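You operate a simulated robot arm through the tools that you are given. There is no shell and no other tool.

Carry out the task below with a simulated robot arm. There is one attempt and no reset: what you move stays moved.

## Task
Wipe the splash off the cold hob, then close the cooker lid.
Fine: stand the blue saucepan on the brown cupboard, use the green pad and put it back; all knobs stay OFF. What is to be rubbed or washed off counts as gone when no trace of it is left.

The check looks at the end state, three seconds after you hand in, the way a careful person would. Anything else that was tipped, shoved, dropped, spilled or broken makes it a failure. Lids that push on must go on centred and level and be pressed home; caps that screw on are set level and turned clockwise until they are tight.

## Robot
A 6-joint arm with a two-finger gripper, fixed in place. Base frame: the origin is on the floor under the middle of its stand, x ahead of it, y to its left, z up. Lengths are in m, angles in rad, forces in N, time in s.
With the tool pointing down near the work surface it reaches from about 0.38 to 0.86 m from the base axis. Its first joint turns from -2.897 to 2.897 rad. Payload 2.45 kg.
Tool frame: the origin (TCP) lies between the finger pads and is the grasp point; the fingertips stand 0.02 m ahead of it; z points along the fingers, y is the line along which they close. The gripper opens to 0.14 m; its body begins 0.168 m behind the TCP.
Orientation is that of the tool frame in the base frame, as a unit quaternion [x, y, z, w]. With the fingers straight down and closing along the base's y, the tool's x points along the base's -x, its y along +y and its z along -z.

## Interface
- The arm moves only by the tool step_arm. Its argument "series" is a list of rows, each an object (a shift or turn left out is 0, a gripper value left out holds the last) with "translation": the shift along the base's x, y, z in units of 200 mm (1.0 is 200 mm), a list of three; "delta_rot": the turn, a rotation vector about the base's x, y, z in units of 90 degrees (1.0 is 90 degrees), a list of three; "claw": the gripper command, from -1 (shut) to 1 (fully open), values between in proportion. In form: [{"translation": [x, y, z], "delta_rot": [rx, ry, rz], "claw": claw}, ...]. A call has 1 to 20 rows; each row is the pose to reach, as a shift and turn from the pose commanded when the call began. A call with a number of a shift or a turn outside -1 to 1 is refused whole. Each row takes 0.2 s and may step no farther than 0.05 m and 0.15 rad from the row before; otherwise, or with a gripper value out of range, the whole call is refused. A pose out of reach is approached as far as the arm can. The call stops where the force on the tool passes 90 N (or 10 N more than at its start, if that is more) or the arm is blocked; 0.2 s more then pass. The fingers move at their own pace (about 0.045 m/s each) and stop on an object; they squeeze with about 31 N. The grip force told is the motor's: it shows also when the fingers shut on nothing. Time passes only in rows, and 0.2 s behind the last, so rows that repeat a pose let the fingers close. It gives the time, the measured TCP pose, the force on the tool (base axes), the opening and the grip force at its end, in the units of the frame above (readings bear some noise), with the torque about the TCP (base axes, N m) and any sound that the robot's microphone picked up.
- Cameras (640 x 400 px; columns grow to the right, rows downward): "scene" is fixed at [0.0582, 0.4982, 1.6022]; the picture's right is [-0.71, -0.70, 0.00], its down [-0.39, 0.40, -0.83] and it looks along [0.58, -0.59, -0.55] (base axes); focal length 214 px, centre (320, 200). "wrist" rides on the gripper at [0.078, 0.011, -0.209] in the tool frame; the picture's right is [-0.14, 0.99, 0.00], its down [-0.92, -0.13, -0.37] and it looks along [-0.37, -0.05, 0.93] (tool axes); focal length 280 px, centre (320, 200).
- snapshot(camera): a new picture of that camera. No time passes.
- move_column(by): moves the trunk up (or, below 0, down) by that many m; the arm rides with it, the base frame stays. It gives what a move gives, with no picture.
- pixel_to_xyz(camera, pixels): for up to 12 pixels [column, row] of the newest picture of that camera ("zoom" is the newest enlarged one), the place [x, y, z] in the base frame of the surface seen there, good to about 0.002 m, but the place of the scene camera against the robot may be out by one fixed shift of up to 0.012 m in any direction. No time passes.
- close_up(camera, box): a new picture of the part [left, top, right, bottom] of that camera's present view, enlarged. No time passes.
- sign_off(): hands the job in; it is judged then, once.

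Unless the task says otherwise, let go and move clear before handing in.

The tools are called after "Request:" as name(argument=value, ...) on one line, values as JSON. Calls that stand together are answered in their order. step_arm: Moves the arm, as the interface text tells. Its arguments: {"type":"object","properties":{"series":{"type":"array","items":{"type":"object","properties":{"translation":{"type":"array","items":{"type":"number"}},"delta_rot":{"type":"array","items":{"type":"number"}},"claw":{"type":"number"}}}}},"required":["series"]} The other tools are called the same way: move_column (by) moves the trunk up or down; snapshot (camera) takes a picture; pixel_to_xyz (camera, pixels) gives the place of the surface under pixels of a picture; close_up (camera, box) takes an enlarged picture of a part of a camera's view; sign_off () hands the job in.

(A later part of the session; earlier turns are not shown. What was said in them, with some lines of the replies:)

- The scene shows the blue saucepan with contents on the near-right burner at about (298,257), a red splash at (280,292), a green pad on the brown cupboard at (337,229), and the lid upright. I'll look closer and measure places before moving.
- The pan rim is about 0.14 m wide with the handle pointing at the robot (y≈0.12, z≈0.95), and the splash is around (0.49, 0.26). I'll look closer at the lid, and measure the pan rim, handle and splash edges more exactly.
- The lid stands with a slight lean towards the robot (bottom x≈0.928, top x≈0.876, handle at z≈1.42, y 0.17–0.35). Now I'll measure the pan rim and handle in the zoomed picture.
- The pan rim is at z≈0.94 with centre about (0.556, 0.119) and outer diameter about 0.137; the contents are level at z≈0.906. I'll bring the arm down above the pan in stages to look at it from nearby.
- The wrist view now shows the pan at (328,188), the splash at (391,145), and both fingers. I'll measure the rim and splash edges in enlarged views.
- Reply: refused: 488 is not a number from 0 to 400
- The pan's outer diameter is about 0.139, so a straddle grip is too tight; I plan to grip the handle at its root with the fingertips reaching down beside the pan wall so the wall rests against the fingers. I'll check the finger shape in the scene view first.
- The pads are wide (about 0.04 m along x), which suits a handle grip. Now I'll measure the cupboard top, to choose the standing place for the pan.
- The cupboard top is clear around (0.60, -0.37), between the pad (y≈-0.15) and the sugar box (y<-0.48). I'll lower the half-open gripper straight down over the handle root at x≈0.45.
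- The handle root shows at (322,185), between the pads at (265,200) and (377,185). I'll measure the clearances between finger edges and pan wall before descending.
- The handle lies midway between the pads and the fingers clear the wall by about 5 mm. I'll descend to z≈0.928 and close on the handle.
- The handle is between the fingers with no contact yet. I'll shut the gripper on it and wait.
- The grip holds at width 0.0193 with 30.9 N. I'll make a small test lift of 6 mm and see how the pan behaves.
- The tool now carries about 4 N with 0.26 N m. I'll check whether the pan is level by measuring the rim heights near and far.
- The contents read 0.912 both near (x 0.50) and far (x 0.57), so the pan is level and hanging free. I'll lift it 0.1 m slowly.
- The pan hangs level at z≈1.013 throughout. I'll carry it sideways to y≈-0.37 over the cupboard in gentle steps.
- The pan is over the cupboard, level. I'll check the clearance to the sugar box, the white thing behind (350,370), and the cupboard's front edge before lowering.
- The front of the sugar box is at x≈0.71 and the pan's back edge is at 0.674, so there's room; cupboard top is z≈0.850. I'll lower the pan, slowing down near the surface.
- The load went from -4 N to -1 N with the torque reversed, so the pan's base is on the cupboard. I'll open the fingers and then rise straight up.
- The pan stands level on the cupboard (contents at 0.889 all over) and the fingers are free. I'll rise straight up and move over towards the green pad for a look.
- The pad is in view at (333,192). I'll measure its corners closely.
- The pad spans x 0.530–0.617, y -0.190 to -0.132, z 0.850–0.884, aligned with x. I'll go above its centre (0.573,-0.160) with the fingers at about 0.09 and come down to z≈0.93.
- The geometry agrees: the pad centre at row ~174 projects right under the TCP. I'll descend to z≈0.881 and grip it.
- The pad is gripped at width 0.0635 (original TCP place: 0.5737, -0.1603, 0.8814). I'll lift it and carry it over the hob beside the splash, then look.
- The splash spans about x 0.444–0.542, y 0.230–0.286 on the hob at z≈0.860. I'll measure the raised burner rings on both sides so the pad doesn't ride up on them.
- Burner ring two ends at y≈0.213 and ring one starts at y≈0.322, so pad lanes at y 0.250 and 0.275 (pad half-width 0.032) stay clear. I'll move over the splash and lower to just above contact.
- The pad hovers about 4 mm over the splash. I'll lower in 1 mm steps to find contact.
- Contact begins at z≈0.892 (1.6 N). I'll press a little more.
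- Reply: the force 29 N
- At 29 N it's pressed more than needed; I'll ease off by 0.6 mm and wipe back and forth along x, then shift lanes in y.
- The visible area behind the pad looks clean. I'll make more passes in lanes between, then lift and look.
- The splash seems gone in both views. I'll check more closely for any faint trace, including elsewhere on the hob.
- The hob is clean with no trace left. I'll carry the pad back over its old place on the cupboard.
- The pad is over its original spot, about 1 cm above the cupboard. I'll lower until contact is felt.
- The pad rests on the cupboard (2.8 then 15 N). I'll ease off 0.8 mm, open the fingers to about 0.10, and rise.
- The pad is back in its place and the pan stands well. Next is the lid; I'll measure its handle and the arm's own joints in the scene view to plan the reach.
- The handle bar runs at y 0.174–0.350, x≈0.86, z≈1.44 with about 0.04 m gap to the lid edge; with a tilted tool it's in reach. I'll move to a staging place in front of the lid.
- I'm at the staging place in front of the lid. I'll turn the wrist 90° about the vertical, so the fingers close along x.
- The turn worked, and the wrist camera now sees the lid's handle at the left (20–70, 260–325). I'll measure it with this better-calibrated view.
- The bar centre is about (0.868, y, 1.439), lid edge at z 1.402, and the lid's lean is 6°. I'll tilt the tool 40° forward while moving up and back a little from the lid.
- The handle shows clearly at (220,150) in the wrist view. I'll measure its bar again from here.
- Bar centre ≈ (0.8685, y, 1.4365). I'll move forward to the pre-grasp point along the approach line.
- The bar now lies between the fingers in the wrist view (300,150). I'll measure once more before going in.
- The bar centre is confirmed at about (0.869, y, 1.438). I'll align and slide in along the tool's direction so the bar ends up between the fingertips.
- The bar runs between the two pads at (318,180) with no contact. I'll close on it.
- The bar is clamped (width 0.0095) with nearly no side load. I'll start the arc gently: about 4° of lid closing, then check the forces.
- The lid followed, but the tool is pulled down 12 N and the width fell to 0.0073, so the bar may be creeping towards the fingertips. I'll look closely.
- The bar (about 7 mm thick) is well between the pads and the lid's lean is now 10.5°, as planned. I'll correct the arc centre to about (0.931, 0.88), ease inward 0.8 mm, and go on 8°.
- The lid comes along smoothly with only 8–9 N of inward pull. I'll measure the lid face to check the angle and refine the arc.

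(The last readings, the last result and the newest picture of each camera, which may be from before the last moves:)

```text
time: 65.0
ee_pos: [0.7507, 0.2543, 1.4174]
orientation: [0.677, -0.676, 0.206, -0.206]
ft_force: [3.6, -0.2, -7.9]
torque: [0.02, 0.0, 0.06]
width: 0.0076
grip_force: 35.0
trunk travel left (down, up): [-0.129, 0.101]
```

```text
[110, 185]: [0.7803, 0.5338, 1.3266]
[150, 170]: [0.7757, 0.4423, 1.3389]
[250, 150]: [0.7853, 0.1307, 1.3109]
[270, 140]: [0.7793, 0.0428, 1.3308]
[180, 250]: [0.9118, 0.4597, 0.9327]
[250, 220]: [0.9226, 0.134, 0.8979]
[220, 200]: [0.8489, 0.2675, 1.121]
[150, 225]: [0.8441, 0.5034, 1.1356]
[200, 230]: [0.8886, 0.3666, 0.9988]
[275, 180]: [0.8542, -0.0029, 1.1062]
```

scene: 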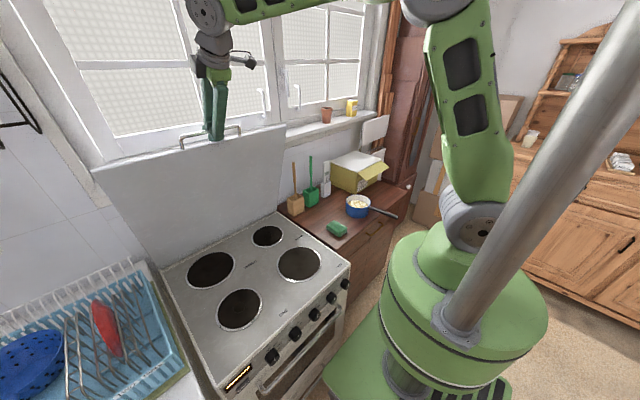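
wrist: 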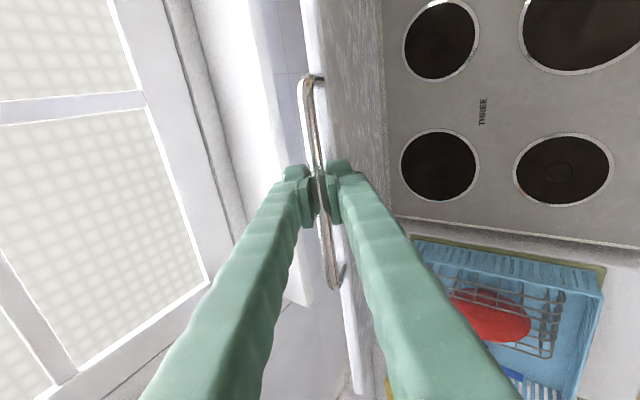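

The lid is at 71.6° and the fit gives the hinge at about (0.9265, 0.880) with bar radius 0.5645. I'll follow that arc for the next 10°.

Request:
step_arm(series=[{"translation": [-0.093, 0, -0.034], "delta_rot": [0, 0.011, 0]}, {"translation": [-0.1845, 0, -0.071], "delta_rot": [0, 0.022, 0]}, {"translation": [-0.275, 0, -0.11], "delta_rot": [0, 0.033, 0]}, {"translation": [-0.364, 0, -0.1525], "delta_rot": [0, 0.044, 0]}, {"translation": [-0.4515, 0, -0.198], "delta_rot": [0, 0.055, 0]}, {"translation": [-0.4515, 0, -0.198], "delta_rot": [0, 0.055, 0]}])

Request:
snapshot(camera="scene")

Request:
snapshot(camera="wrist")

```text
time: 66.4
ee_pos: [0.6591, 0.2541, 1.3784]
orientation: [0.685, -0.684, 0.177, -0.177]
ft_force: [-0.3, 1.3, -0.2]
torque: [0.02, -0.05, -0.04]
width: 0.0073
grip_force: 35.0
trunk travel left (down, up): [-0.129, 0.101]
```

```text
taken
```

scene: 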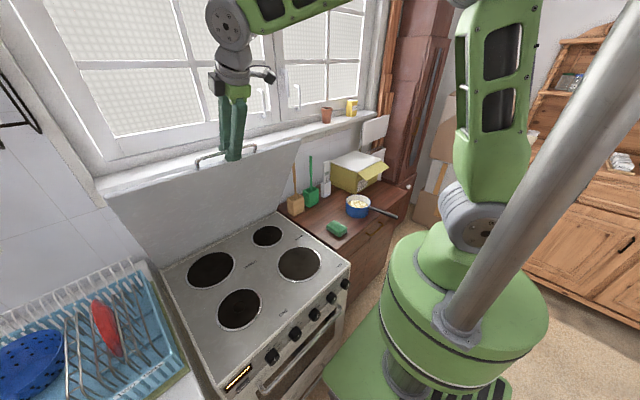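

```text
taken
```

wrist: 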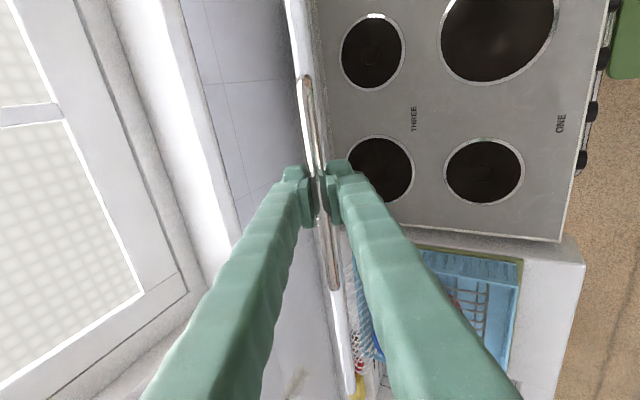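

The load is nearly zero, so the arc fits well. I'll go on another 10°.

Request:
step_arm(series=[{"translation": [-0.0855, 0, -0.0485], "delta_rot": [0, 0.011, 0]}, {"translation": [-0.1695, 0, -0.1], "delta_rot": [0, 0.022, 0]}, {"translation": [-0.2515, 0, -0.1545], "delta_rot": [0, 0.033, 0]}, {"translation": [-0.332, 0, -0.2115], "delta_rot": [0, 0.044, 0]}, {"translation": [-0.41, 0, -0.2715], "delta_rot": [0, 0.055, 0]}, {"translation": [-0.41, 0, -0.2715], "delta_rot": [0, 0.055, 0]}])

Request:
snapshot(camera="scene")

Request:
close_up(camera="wrist", box=[240, 60, 400, 300])

```text
time: 67.8
ee_pos: [0.5759, 0.2542, 1.3248]
orientation: [0.692, -0.691, 0.148, -0.147]
ft_force: [0.2, 1.1, 1.6]
torque: [-0.08, 0.01, -0.04]
width: 0.0071
grip_force: 35.4
trunk travel left (down, up): [-0.129, 0.101]
```

```text
taken
```

scene: 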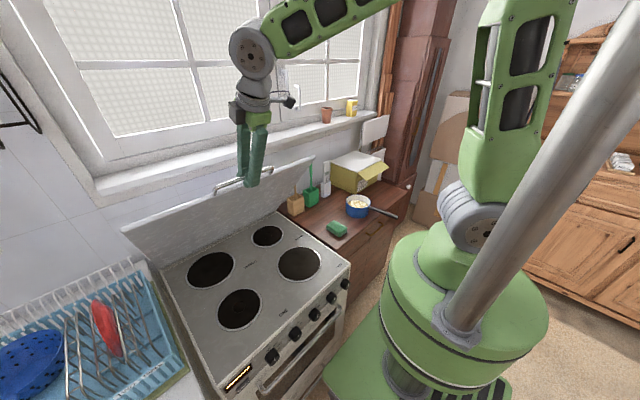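

```text
1.67 times, centred on (320, 180) of wrist
```

zoom: 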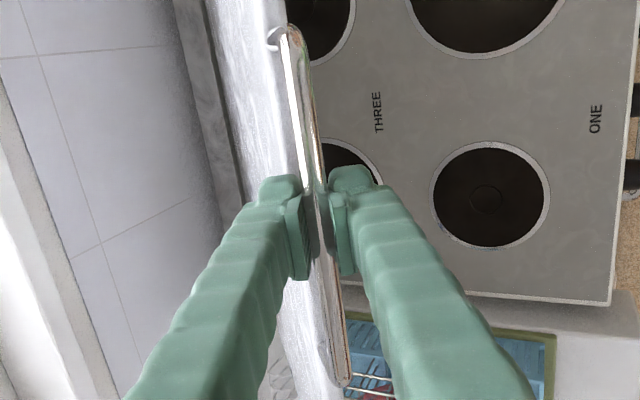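

Still nearly no load; the lid is at about 51°. I'll continue 10° more while bringing the tool gradually more upright.

Request:
step_arm(series=[{"translation": [-0.076, 0, -0.063], "delta_rot": [0, 0.022, 0]}, {"translation": [-0.15, 0, -0.128], "delta_rot": [0, 0.044, 0]}, {"translation": [-0.2215, 0, -0.1955], "delta_rot": [0, 0.067, 0]}, {"translation": [-0.2905, 0, -0.266], "delta_rot": [0, 0.089, 0]}, {"translation": [-0.357, 0, -0.339], "delta_rot": [0, 0.111, 0]}, {"translation": [-0.357, 0, -0.339], "delta_rot": [0, 0.111, 0]}])

Request:
snapshot(camera="scene")

Request:
close_up(camera="wrist", box=[240, 60, 400, 300])

```text
time: 69.2
ee_pos: [0.5057, 0.2547, 1.256]
orientation: [-0.702, 0.702, -0.087, 0.087]
ft_force: [-0.5, 2.0, 1.8]
torque: [0.15, -0.03, 0.08]
width: 0.0067
grip_force: 34.8
trunk travel left (down, up): [-0.129, 0.101]
```

```text
taken
```

scene: 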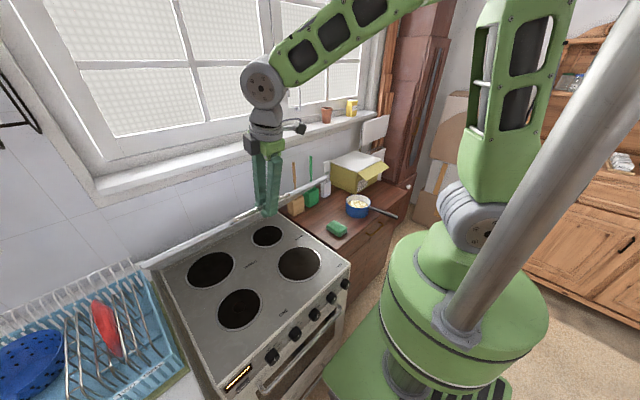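

```text
1.67 times, centred on (320, 180) of wrist
```

zoom: 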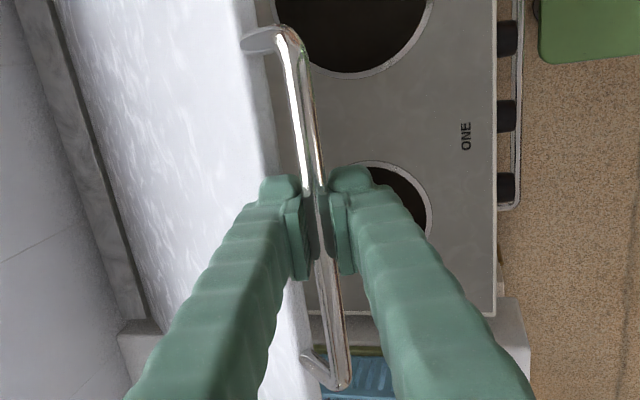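

All smooth, the lid is at about 41°. I'll continue to about 31°.

Request:
step_arm(series=[{"translation": [-0.064, 0, -0.0745], "delta_rot": [0, 0.022, 0]}, {"translation": [-0.1255, 0, -0.1515], "delta_rot": [0, 0.044, 0]}, {"translation": [-0.184, 0, -0.231], "delta_rot": [0, 0.067, 0]}, {"translation": [-0.2395, 0, -0.3125], "delta_rot": [0, 0.089, 0]}, {"translation": [-0.2925, 0, -0.395], "delta_rot": [0, 0.111, 0]}, {"translation": [-0.2925, 0, -0.395], "delta_rot": [0, 0.111, 0]}])

Request:
snapshot(camera="scene")

Request:
close_up(camera="wrist", box=[240, 60, 400, 300])

```text
time: 70.6
ee_pos: [0.4452, 0.2552, 1.1773]
orientation: [0.707, -0.707, 0.025, -0.026]
ft_force: [-7.1, 5.2, 4.4]
torque: [-0.26, -0.03, -0.02]
width: 0.0069
grip_force: 34.7
trunk travel left (down, up): [-0.129, 0.101]
```

```text
taken
```

scene: 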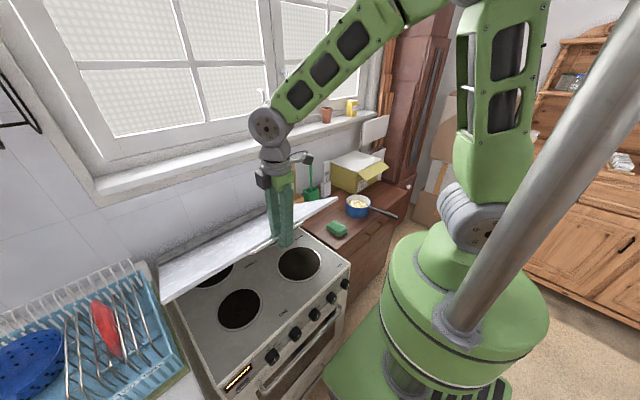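

```text
1.67 times, centred on (320, 180) of wrist
```

zoom: 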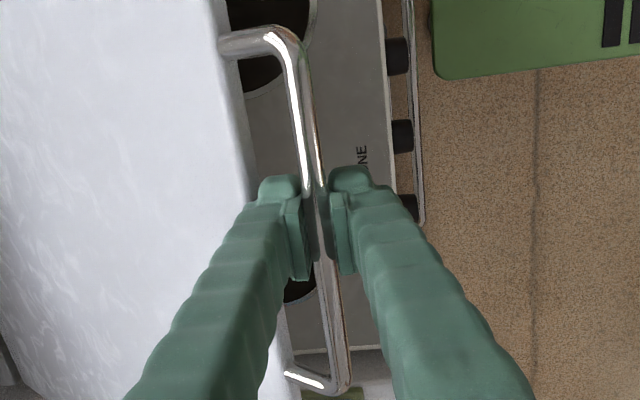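

Load is small (about 8 N outward), the lid is at about 31°. I'll bias the arc slightly outward and continue to about 21°.

Request:
step_arm(series=[{"translation": [-0.053, 0, -0.083], "delta_rot": [0, 0.011, 0]}, {"translation": [-0.1, 0, -0.17], "delta_rot": [0, 0.022, 0]}, {"translation": [-0.144, 0, -0.258], "delta_rot": [0, 0.033, 0]}, {"translation": [-0.185, 0, -0.3475], "delta_rot": [0, 0.045, 0]}, {"translation": [-0.2225, 0, -0.4385], "delta_rot": [0, 0.045, 0]}, {"translation": [-0.2225, 0, -0.4385], "delta_rot": [0, 0.045, 0]}])

Request:
snapshot(camera="scene")

Request:
snapshot(camera="wrist")

```text
time: 72.0
ee_pos: [0.3993, 0.2529, 1.0905]
orientation: [-0.707, 0.707, -0.001, 0.0]
ft_force: [-16.7, 7.5, 5.7]
torque: [-0.42, -0.06, -0.03]
width: 0.0065
grip_force: 34.7
trunk travel left (down, up): [-0.129, 0.101]
```

```text
taken
```

scene: 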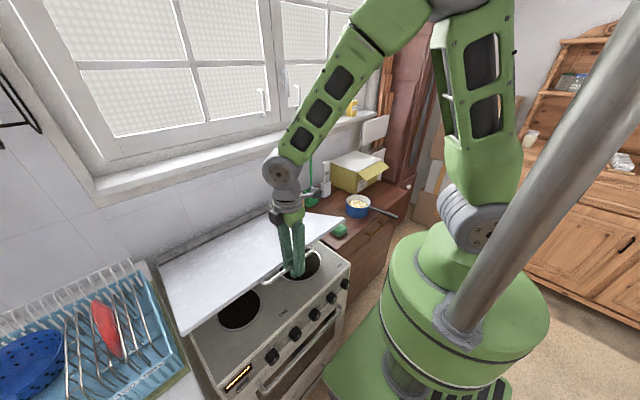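

```text
taken
```

wrist: 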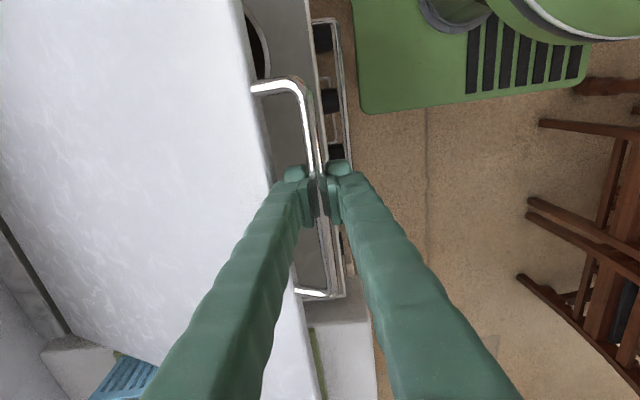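

The outward push has grown to about 17 N with 7 N sideways; I'll re-measure the bar and lid face to correct the arc before the last part.

Request:
pixel_to_xyz(camera="wrist", pixels=[[303, 110], [308, 140], [330, 250], [337, 285], [280, 87], [310, 294], [240, 50], [200, 100], [150, 200], [100, 100], [255, 150], [60, 50]])

Request:
pixel_to_xyz(camera="scene", pixels=[[200, 310], [240, 285], [200, 260], [240, 240], [180, 270], [220, 270], [320, 228], [290, 222]])

```text
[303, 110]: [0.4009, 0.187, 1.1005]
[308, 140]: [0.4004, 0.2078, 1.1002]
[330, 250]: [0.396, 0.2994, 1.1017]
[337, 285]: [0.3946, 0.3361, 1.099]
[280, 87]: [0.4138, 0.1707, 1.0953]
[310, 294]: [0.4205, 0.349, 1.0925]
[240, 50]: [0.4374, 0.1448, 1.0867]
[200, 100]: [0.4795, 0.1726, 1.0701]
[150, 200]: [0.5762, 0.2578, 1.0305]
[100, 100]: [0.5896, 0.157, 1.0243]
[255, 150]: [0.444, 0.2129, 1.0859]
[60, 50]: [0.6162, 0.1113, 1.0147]
```

```text
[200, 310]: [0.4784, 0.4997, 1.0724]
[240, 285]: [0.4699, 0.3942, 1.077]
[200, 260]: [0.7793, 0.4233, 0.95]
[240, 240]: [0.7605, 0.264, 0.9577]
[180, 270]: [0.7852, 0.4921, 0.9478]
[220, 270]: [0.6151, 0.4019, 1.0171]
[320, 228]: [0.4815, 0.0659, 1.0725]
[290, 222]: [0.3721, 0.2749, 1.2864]
```

The refit gives the hinge at (0.919, 0.878), radius 0.565, lid now at 22°; closed bar would be at about (0.354, 0.885). I'll check where knobs and the oven rail are relative to the fingertips' path.

Request:
pixel_to_xyz(camera="wrist", pixels=[[322, 38], [330, 100], [337, 152], [348, 140], [318, 22], [347, 180], [340, 60], [315, 100]])

Request:
pixel_to_xyz(camera="scene", pixels=[[345, 284], [332, 297], [314, 314], [294, 333], [271, 356], [320, 335], [300, 350]])

Request:
close_up(camera="scene", box=[230, 230, 370, 390])

```text
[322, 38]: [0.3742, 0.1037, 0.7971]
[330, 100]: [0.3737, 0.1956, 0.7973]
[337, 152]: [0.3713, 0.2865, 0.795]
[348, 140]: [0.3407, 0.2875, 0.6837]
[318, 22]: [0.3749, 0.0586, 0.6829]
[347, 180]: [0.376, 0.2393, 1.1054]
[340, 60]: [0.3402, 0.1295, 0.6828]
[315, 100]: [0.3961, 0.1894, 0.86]
```

```text
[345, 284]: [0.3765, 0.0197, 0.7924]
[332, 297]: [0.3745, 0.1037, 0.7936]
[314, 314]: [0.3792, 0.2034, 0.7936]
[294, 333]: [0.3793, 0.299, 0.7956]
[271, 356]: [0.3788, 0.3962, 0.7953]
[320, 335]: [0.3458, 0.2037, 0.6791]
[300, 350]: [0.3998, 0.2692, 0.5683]
```

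```text
2.50 times, centred on (300, 310) of scene
```

zoom: 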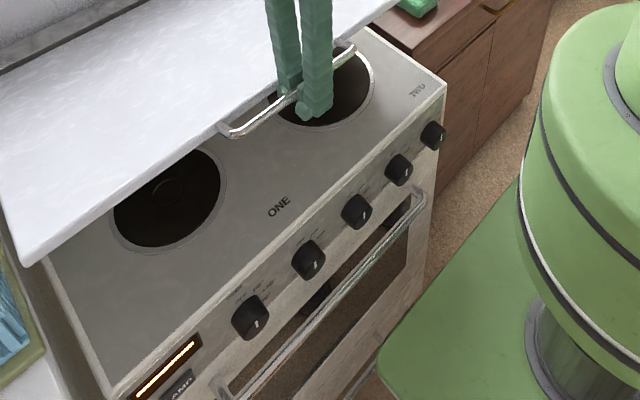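

The knobs sit at z≈0.80, well below the fingertip path (min 0.858). I'll continue to about 12°, with a slight outward bias.

Request:
step_arm(series=[{"translation": [-0.0415, 0.0025, -0.0895]}, {"translation": [-0.075, 0.0025, -0.1825]}, {"translation": [-0.105, 0.0025, -0.2765]}, {"translation": [-0.132, 0.0025, -0.371]}, {"translation": [-0.155, 0.0025, -0.467]}, {"translation": [-0.155, 0.0025, -0.467]}])

Request:
snapshot(camera="wrist")

Request:
snapshot(camera="scene")

```text
time: 73.4
ee_pos: [0.3693, 0.2544, 0.9976]
orientation: [0.707, -0.707, 0.0, -0.001]
ft_force: [-11.5, 0.2, 0.8]
torque: [-0.36, -0.03, -0.04]
width: 0.0063
grip_force: 35.0
trunk travel left (down, up): [-0.129, 0.101]
```

```text
taken
```

wrist: 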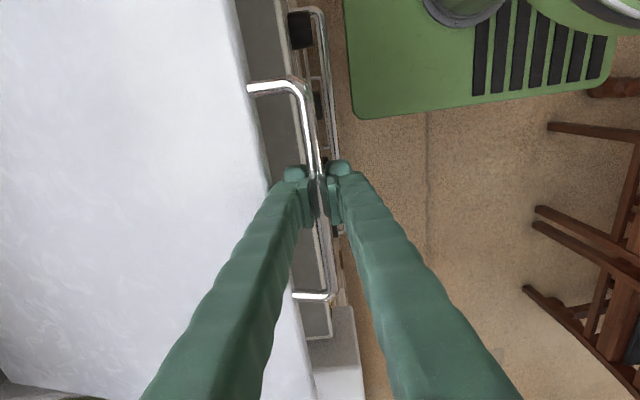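

```text
taken
```

scene: 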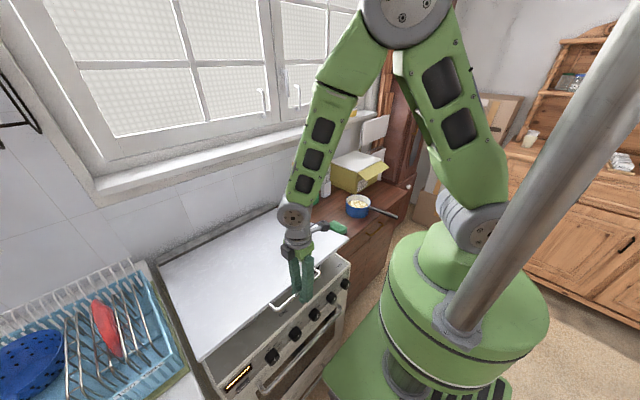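

Good tracking (11 N along -x only). I'll continue down to about 4° open.

Request:
step_arm(series=[{"translation": [-0.0235, 0, -0.0965]}, {"translation": [-0.04, 0, -0.194]}, {"translation": [-0.053, 0, -0.2915]}, {"translation": [-0.0635, 0, -0.3895]}, {"translation": [-0.0635, 0, -0.3895]}])

Request:
snapshot(camera="wrist")

Request:
close_up(camera="scene", box=[150, 200, 380, 390])

```text
time: 74.6
ee_pos: [0.3567, 0.2544, 0.9188]
orientation: [0.707, -0.707, 0.0, 0.0]
ft_force: [-19.5, 3.1, 1.7]
torque: [-0.25, -0.11, -0.04]
width: 0.0062
grip_force: 34.6
trunk travel left (down, up): [-0.129, 0.101]
```

```text
taken
```

wrist: 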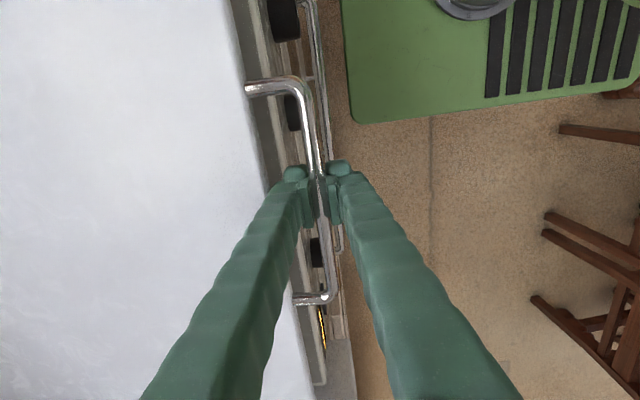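

```text
2.11 times, centred on (265, 295) of scene
```

zoom: 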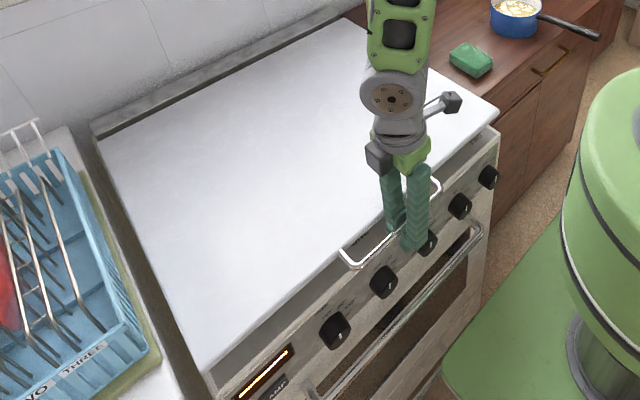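

The lid is about 4° open. I'll relieve the outward push by 1 mm and lower slowly the last part.

Request:
step_arm(series=[{"translation": [-0.006, 0, -0.02]}, {"translation": [-0.007, 0, -0.045]}, {"translation": [-0.008, 0, -0.07]}, {"translation": [-0.009, 0, -0.095]}, {"translation": [-0.01, 0, -0.12]}, {"translation": [-0.011, 0, -0.14]}, {"translation": [-0.011, 0, -0.14]}])

Request:
close_up(camera="scene", box=[150, 200, 380, 390])

Request:
snapshot(camera="wrist")

Request:
pixel_to_xyz(camera="wrist", pixels=[[100, 60], [60, 200], [220, 100], [200, 200], [30, 30], [305, 120], [265, 88]])

```text
time: 76.2
ee_pos: [0.3556, 0.2545, 0.8911]
orientation: [0.708, -0.707, 0.0, -0.001]
ft_force: [-14.8, -3.5, 0.6]
torque: [0.02, -0.08, 0.01]
width: 0.0062
grip_force: 34.4
trunk travel left (down, up): [-0.129, 0.101]
```

```text
2.11 times, centred on (265, 295) of scene
```

zoom: 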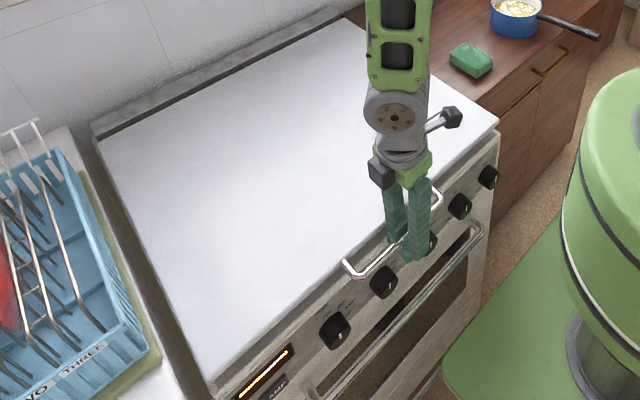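

```text
taken
```

wrist: 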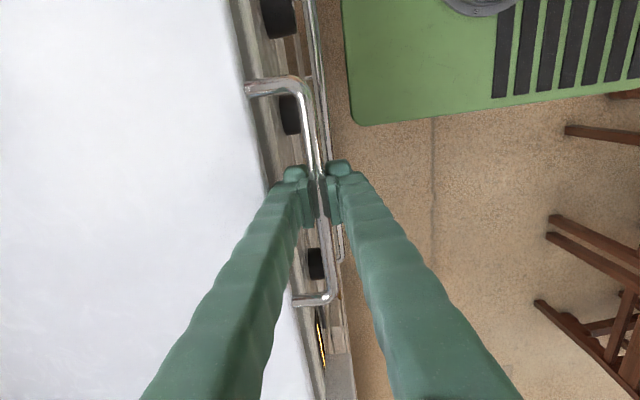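

```text
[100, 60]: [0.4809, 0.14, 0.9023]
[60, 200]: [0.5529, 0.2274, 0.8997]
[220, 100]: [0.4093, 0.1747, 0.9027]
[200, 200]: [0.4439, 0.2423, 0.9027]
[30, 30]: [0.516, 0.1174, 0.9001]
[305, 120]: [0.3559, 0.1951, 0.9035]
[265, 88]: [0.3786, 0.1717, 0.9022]
```

The lid's top surface reads 0.9027 at the front and 0.900 further back, so about 1° remains. I'll lower in small steps until it sits.

Request:
step_arm(series=[{"translation": [-0.002, 0, -0.01]}, {"translation": [-0.003, 0, -0.02]}, {"translation": [-0.003, 0, -0.03]}, {"translation": [-0.003, 0, -0.03]}])

Request:
step_arm(series=[{"translation": [0, 0, -0.01]}, {"translation": [0, 0, -0.02]}, {"translation": [0, 0, -0.02]}])

Request:
snapshot(camera="wrist")

Request:
pixel_to_xyz(camera="wrist", pixels=[[100, 60], [60, 200], [220, 100], [200, 200], [30, 30], [305, 120], [265, 88]])

```text
time: 77.2
ee_pos: [0.3555, 0.2539, 0.8834]
orientation: [-0.707, 0.707, 0.0, 0.0]
ft_force: [-8.9, -7.8, 0.5]
torque: [0.2, -0.06, 0.01]
width: 0.0064
grip_force: 34.5
trunk travel left (down, up): [-0.129, 0.101]
```

```text
time: 78.0
ee_pos: [0.3556, 0.2541, 0.8801]
orientation: [-0.707, 0.707, 0.0, 0.0]
ft_force: [-8.4, -6.4, 0.7]
torque: [0.05, -0.06, 0.03]
width: 0.0065
grip_force: 34.2
trunk travel left (down, up): [-0.129, 0.101]
```

```text
taken
```

wrist: 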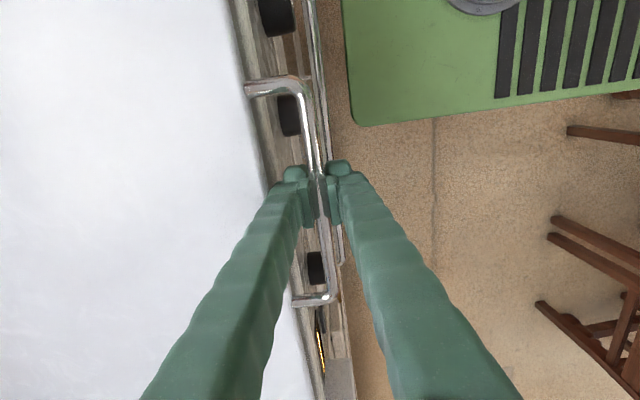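

```text
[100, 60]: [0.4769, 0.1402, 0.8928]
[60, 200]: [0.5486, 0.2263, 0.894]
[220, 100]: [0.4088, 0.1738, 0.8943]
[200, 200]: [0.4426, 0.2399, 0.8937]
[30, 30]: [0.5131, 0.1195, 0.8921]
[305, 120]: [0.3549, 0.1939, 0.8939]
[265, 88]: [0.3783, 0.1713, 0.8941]
```

The lid is almost level (top ≈0.8935) but still without seat contact. I'll lower a few more millimetres in 1 mm steps, watching for the seat force.

Request:
step_arm(series=[{"translation": [0, 0, -0.005]}, {"translation": [0, 0, -0.01]}, {"translation": [0, 0, -0.01]}])

Request:
step_arm(series=[{"translation": [0, 0, -0.005]}, {"translation": [0, 0, -0.01]}, {"translation": [0, 0, -0.01]}])

Request:
snapshot(camera="wrist")

Request:
pixel_to_xyz(camera="wrist", pixels=[[100, 60], [60, 200], [220, 100], [200, 200], [30, 30], [305, 120], [265, 88]])

```text
time: 78.8
ee_pos: [0.3564, 0.2539, 0.8797]
orientation: [0.708, -0.707, 0.001, -0.001]
ft_force: [-11.5, -6.3, 0.5]
torque: [0.1, -0.08, 0.02]
width: 0.0063
grip_force: 34.5
trunk travel left (down, up): [-0.129, 0.101]
```

```text
time: 79.6
ee_pos: [0.3547, 0.2543, 0.8775]
orientation: [0.707, -0.707, 0.001, 0.0]
ft_force: [-11.1, -6.1, -0.4]
torque: [0.08, -0.04, 0.03]
width: 0.0063
grip_force: 34.7
trunk travel left (down, up): [-0.129, 0.101]
```

```text
taken
```

wrist: 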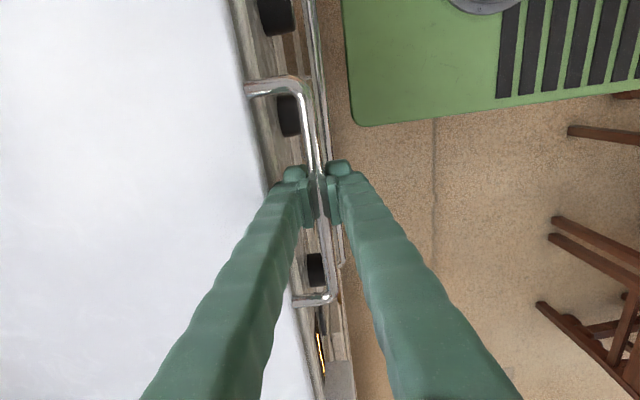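

```text
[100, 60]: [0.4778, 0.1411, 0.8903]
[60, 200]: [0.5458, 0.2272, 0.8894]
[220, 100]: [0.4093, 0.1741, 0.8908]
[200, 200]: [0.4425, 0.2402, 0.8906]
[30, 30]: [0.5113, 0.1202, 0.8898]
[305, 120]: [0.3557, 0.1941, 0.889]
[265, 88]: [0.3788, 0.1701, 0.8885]
```

Still no seat contact; I'll compare front and back heights of the lid in the scene view.

Request:
snapshot(camera="scene")

Request:
pixel_to_xyz(camera="scene", pixels=[[240, 350], [260, 320], [230, 300], [210, 270], [240, 230], [280, 215], [180, 265], [200, 280], [250, 260], [270, 280], [255, 350], [300, 222]])

Request:
close_up(camera="scene", box=[200, 270, 320, 390])

```text
taken
```

scene: 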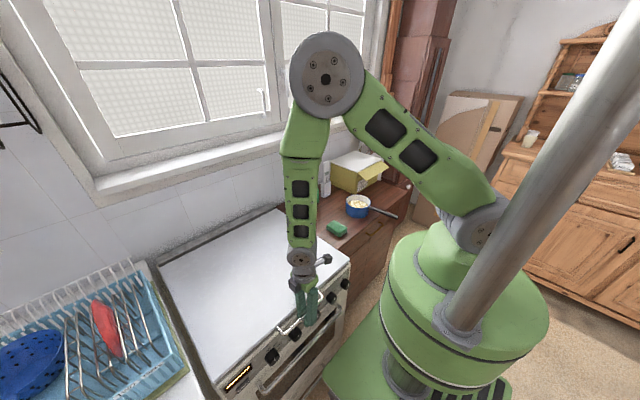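

```text
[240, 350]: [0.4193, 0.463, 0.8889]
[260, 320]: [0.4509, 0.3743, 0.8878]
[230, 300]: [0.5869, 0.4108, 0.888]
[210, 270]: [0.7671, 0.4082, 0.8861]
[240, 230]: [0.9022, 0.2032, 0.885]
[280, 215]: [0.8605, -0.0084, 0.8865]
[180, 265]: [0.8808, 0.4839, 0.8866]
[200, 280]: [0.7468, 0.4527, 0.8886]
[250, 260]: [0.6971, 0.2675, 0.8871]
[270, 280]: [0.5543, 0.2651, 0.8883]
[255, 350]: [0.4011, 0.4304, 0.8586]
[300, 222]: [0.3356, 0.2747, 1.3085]
```

```text
3.33 times, centred on (260, 330) of scene
```

zoom: 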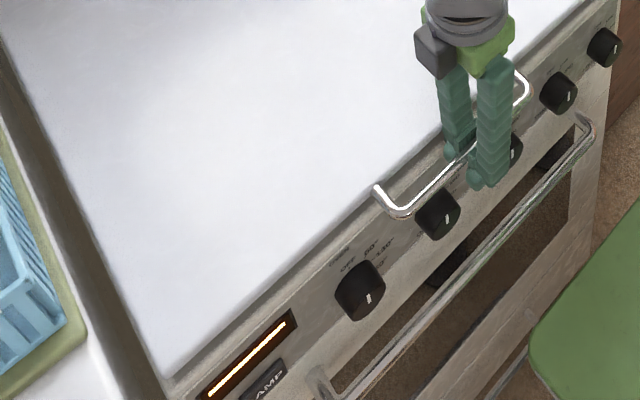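

The lid is 0.889 at the front against 0.886 at the back, about 3 mm left. I'll keep lowering in 1 mm steps.

Request:
step_arm(series=[{"translation": [0, 0, -0.005]}, {"translation": [0, 0, -0.01]}, {"translation": [0, 0, -0.01]}])

Request:
step_arm(series=[{"translation": [0, 0, -0.005]}, {"translation": [0, 0, -0.005]}])

Request:
step_arm(series=[{"translation": [0, 0, -0.005]}, {"translation": [0, 0, -0.005]}])

```text
time: 80.4
ee_pos: [0.3549, 0.2543, 0.874]
orientation: [-0.707, 0.707, 0.0, 0.001]
ft_force: [-11.5, -5.9, 0.3]
torque: [0.2, -0.07, 0.0]
width: 0.0064
grip_force: 34.8
trunk travel left (down, up): [-0.129, 0.101]
```

```text
time: 81.0
ee_pos: [0.3559, 0.2542, 0.8736]
orientation: [-0.707, 0.708, 0.0, 0.001]
ft_force: [-10.5, -7.9, -0.5]
torque: [0.11, -0.09, 0.01]
width: 0.0063
grip_force: 34.4
trunk travel left (down, up): [-0.129, 0.101]
```

```text
time: 81.6
ee_pos: [0.356, 0.2547, 0.8724]
orientation: [0.707, -0.707, 0.001, 0.0]
ft_force: [-9.3, -9.8, 9.0]
torque: [-0.31, -0.03, -0.01]
width: 0.0062
grip_force: 34.6
trunk travel left (down, up): [-0.129, 0.101]
```

An upward reaction of 9 N appears at z≈0.872: the lid is on its seat. I'll press slightly more to confirm.

Request:
step_arm(series=[{"translation": [0, 0, -0.005]}, {"translation": [0, 0, -0.005]}])

Request:
snapshot(camera="wrist")

Request:
pixel_to_xyz(camera="wrist", pixels=[[100, 60], [60, 200], [220, 100], [200, 200], [30, 30], [305, 120], [265, 88]])

Request:
close_up(camera="wrist", box=[240, 120, 400, 240])

```text
time: 82.2
ee_pos: [0.355, 0.2544, 0.8723]
orientation: [-0.707, 0.707, 0.0, 0.002]
ft_force: [-11.8, -7.4, 22.5]
torque: [0.05, -0.08, 0.0]
width: 0.0063
grip_force: 34.4
trunk travel left (down, up): [-0.129, 0.101]
```

```text
taken
```

wrist: 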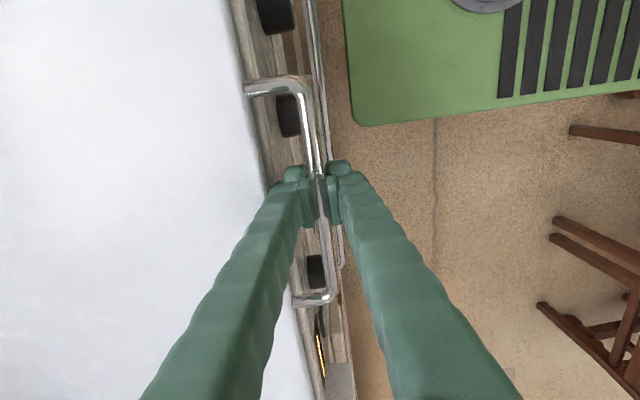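

```text
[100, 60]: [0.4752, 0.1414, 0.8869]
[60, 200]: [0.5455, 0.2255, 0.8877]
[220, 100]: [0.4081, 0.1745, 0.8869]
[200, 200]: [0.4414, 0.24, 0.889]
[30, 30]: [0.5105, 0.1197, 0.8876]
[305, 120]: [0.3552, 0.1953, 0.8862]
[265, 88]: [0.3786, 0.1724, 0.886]
```

```text
3.33 times, centred on (320, 180) of wrist
```

zoom: 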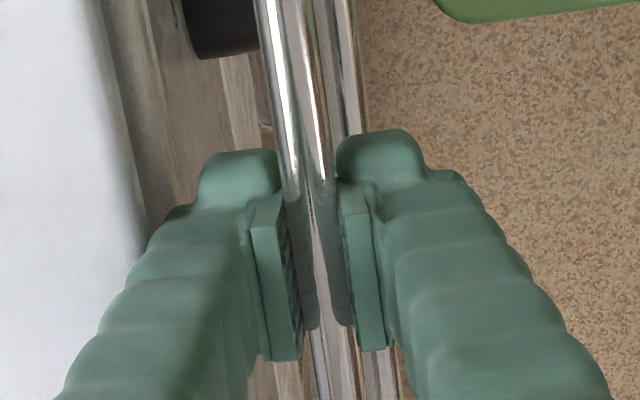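

The lid is seated (22 N) and its top is level (0.887 front, 0.888 back). I'll ease off, open the fingers by about 1 cm per side, and check before rising.

Request:
step_arm(series=[{"translation": [0, 0, 0.005]}, {"translation": [-0.003, 0, 0.005], "claw": -0.8}, {"translation": [-0.003, 0, 0.005], "claw": -0.7}, {"translation": [-0.003, 0, 0.005]}, {"translation": [-0.003, 0, 0.005]}])

Request:
snapshot(camera="wrist")

Request:
close_up(camera="wrist", box=[240, 120, 400, 240])

```text
time: 83.4
ee_pos: [0.3545, 0.2543, 0.8727]
orientation: [-0.707, 0.708, -0.001, 0.001]
ft_force: [0.1, 0.2, 0.6]
torque: [0.03, 0.03, -0.03]
width: 0.021
grip_force: 0.0
trunk travel left (down, up): [-0.129, 0.101]
```

```text
taken
```

wrist: 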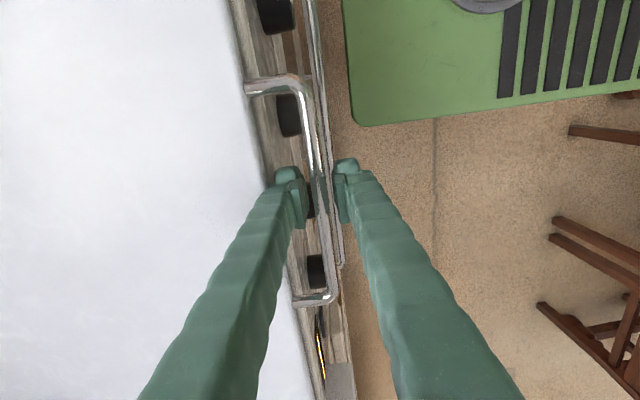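

```text
3.33 times, centred on (320, 180) of wrist
```

zoom: 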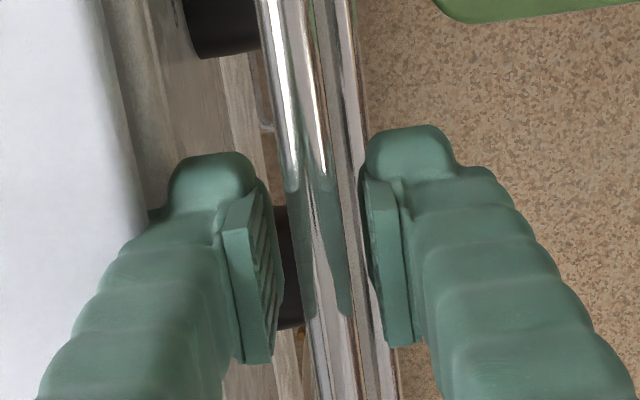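

The fingers are free on both sides of the bar with zero load. I'll rise straight up slowly, then clear.

Request:
step_arm(series=[{"translation": [0, 0, 0.04]}, {"translation": [0, 0, 0.1]}, {"translation": [0, 0, 0.2]}, {"translation": [0, 0, 0.35]}, {"translation": [0, 0, 0.5]}, {"translation": [0, 0, 0.7]}, {"translation": [0, 0, 0.9]}])

Request:
snapshot(camera="wrist")

Request:
snapshot(camera="scene")

```text
time: 85.0
ee_pos: [0.3541, 0.2542, 1.0531]
orientation: [-0.707, 0.707, 0.0, 0.001]
ft_force: [0.0, 0.0, 0.1]
torque: [0.01, -0.02, 0.01]
width: 0.0211
grip_force: 0.0
trunk travel left (down, up): [-0.129, 0.101]
```

```text
taken
```

wrist: 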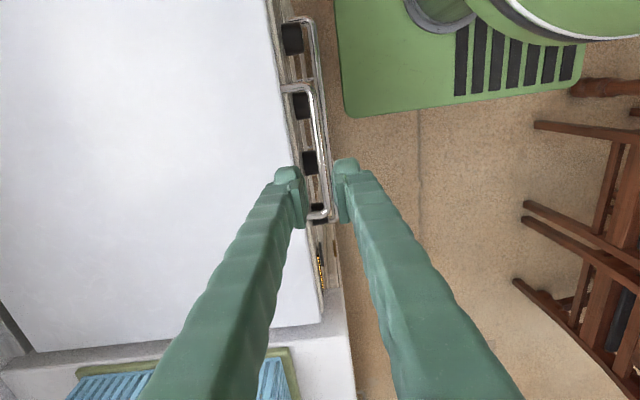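

```text
taken
```

scene: 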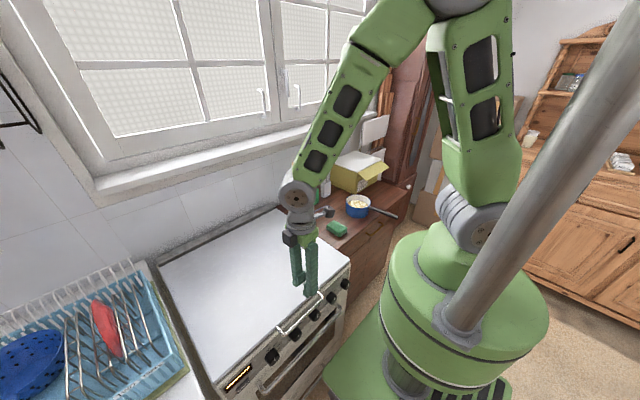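

The lid stays closed with the arm away. I'll verify the lid's heights after release, and inspect the knobs, pan and pad closely.

Request:
pixel_to_xyz(camera="scene", pixels=[[240, 350], [260, 320], [230, 300], [210, 270], [240, 230], [270, 218], [180, 265], [200, 280], [250, 260], [270, 280], [220, 370], [320, 260]])

Request:
pixel_to_xyz(camera="wrist", pixels=[[50, 50], [50, 200], [50, 320], [250, 50], [270, 150], [150, 200], [300, 300], [20, 100]])

Request:
close_up(camera="scene", box=[220, 270, 360, 390])

Request:
close_up(camera="scene", box=[300, 150, 420, 250])

```text
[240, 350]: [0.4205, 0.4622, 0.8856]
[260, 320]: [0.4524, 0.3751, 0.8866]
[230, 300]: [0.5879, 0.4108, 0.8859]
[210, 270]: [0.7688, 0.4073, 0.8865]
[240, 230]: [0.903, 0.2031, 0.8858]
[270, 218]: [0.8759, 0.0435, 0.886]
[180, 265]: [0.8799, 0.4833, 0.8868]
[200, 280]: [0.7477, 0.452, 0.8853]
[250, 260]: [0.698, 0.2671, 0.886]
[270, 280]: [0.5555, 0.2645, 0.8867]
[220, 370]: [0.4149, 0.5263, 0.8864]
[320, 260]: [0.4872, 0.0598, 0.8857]
```

```text
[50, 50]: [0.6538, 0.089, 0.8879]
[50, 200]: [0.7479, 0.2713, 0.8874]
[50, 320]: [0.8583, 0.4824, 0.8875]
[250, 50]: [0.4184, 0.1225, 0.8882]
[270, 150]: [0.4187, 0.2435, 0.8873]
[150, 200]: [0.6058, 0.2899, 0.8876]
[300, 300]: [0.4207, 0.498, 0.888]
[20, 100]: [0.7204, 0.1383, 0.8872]
```

```text
3.33 times, centred on (290, 330) of scene
```

zoom: 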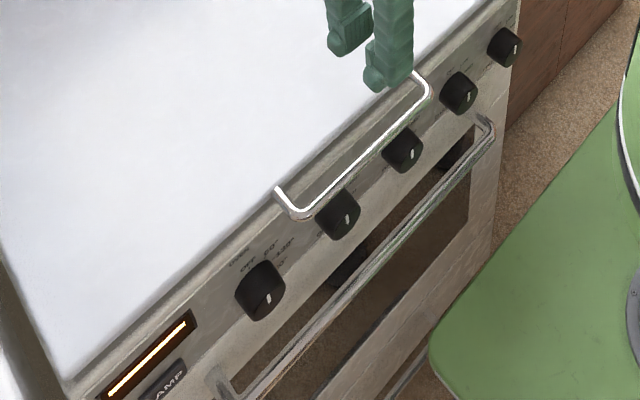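

```text
4.00 times, centred on (360, 200) of scene
```

zoom: 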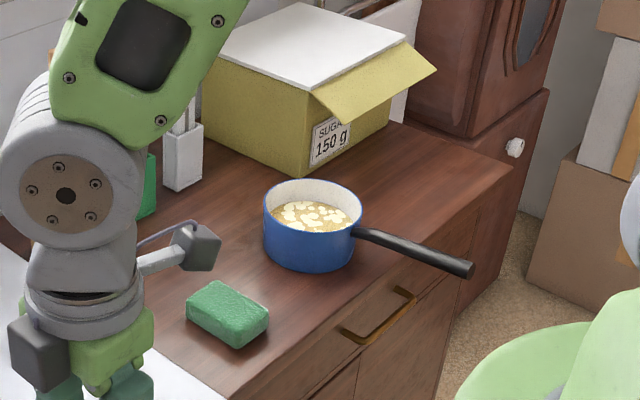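

The lid is level everywhere (0.8875), the knobs are unchanged, and the pan and pad stand properly on the cupboard. I'll raise the arm well clear and take a last look.

Request:
step_arm(series=[{"translation": [0.05, 0, 0.2]}, {"translation": [0.1, 0, 0.4]}, {"translation": [0.15, 0, 0.6]}, {"translation": [0.2, 0, 0.8]}, {"translation": [0.25, 0, 1.0]}, {"translation": [0.25, 0, 1.0]}])

Request:
snapshot(camera="scene")

Request:
snapshot(camera="wrist")

```text
time: 86.4
ee_pos: [0.4056, 0.2539, 1.2529]
orientation: [0.708, -0.707, 0.001, -0.001]
ft_force: [0.5, -0.2, 0.6]
torque: [0.01, -0.04, -0.03]
width: 0.0212
grip_force: 0.0
trunk travel left (down, up): [-0.129, 0.101]
```

```text
taken
```

scene: 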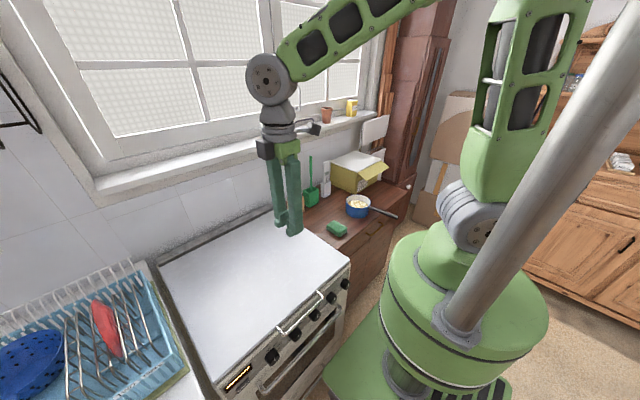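

```text
taken
```

wrist: 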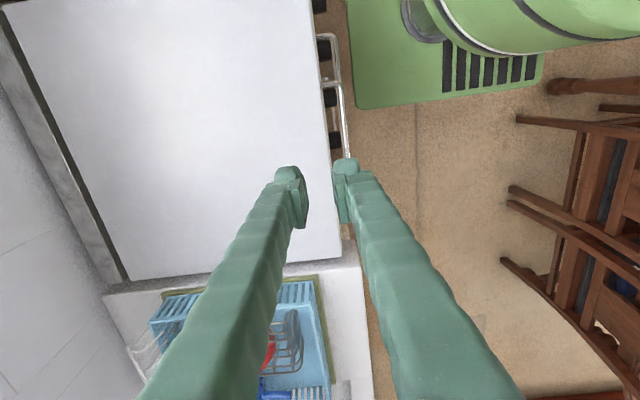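

The lid is closed flat over the wiped hob. The pan (358,206) and pad (337,229) stand on the cupboard, the knobs are untouched, and the arm is clear, so I'll hand the job in.

Request:
sign_off()

```text
The job is handed in.
```

The splash is wiped off the hob and the cooker lid is closed; I've handed the job in. I haven't been told the check's verdict.

- **Splash:** I rubbed it with the green pad. Close-ups from both cameras showed no trace before I closed the lid.
- **Saucepan:** the blue saucepan stands level on the brown cupboard, between the pad and the sugar box, with its contents still inside. Its handle sticks out a little over the front edge.
- **Green pad:** it's back in its original place on the cupboard.
- **Lid:** I lowered it by its handle until it sat on the cooker. It reads the same height front and back.
- **Knobs:** I didn't touch them, and they look the same as at the start.

The gripper is open, empty and well clear of everything.
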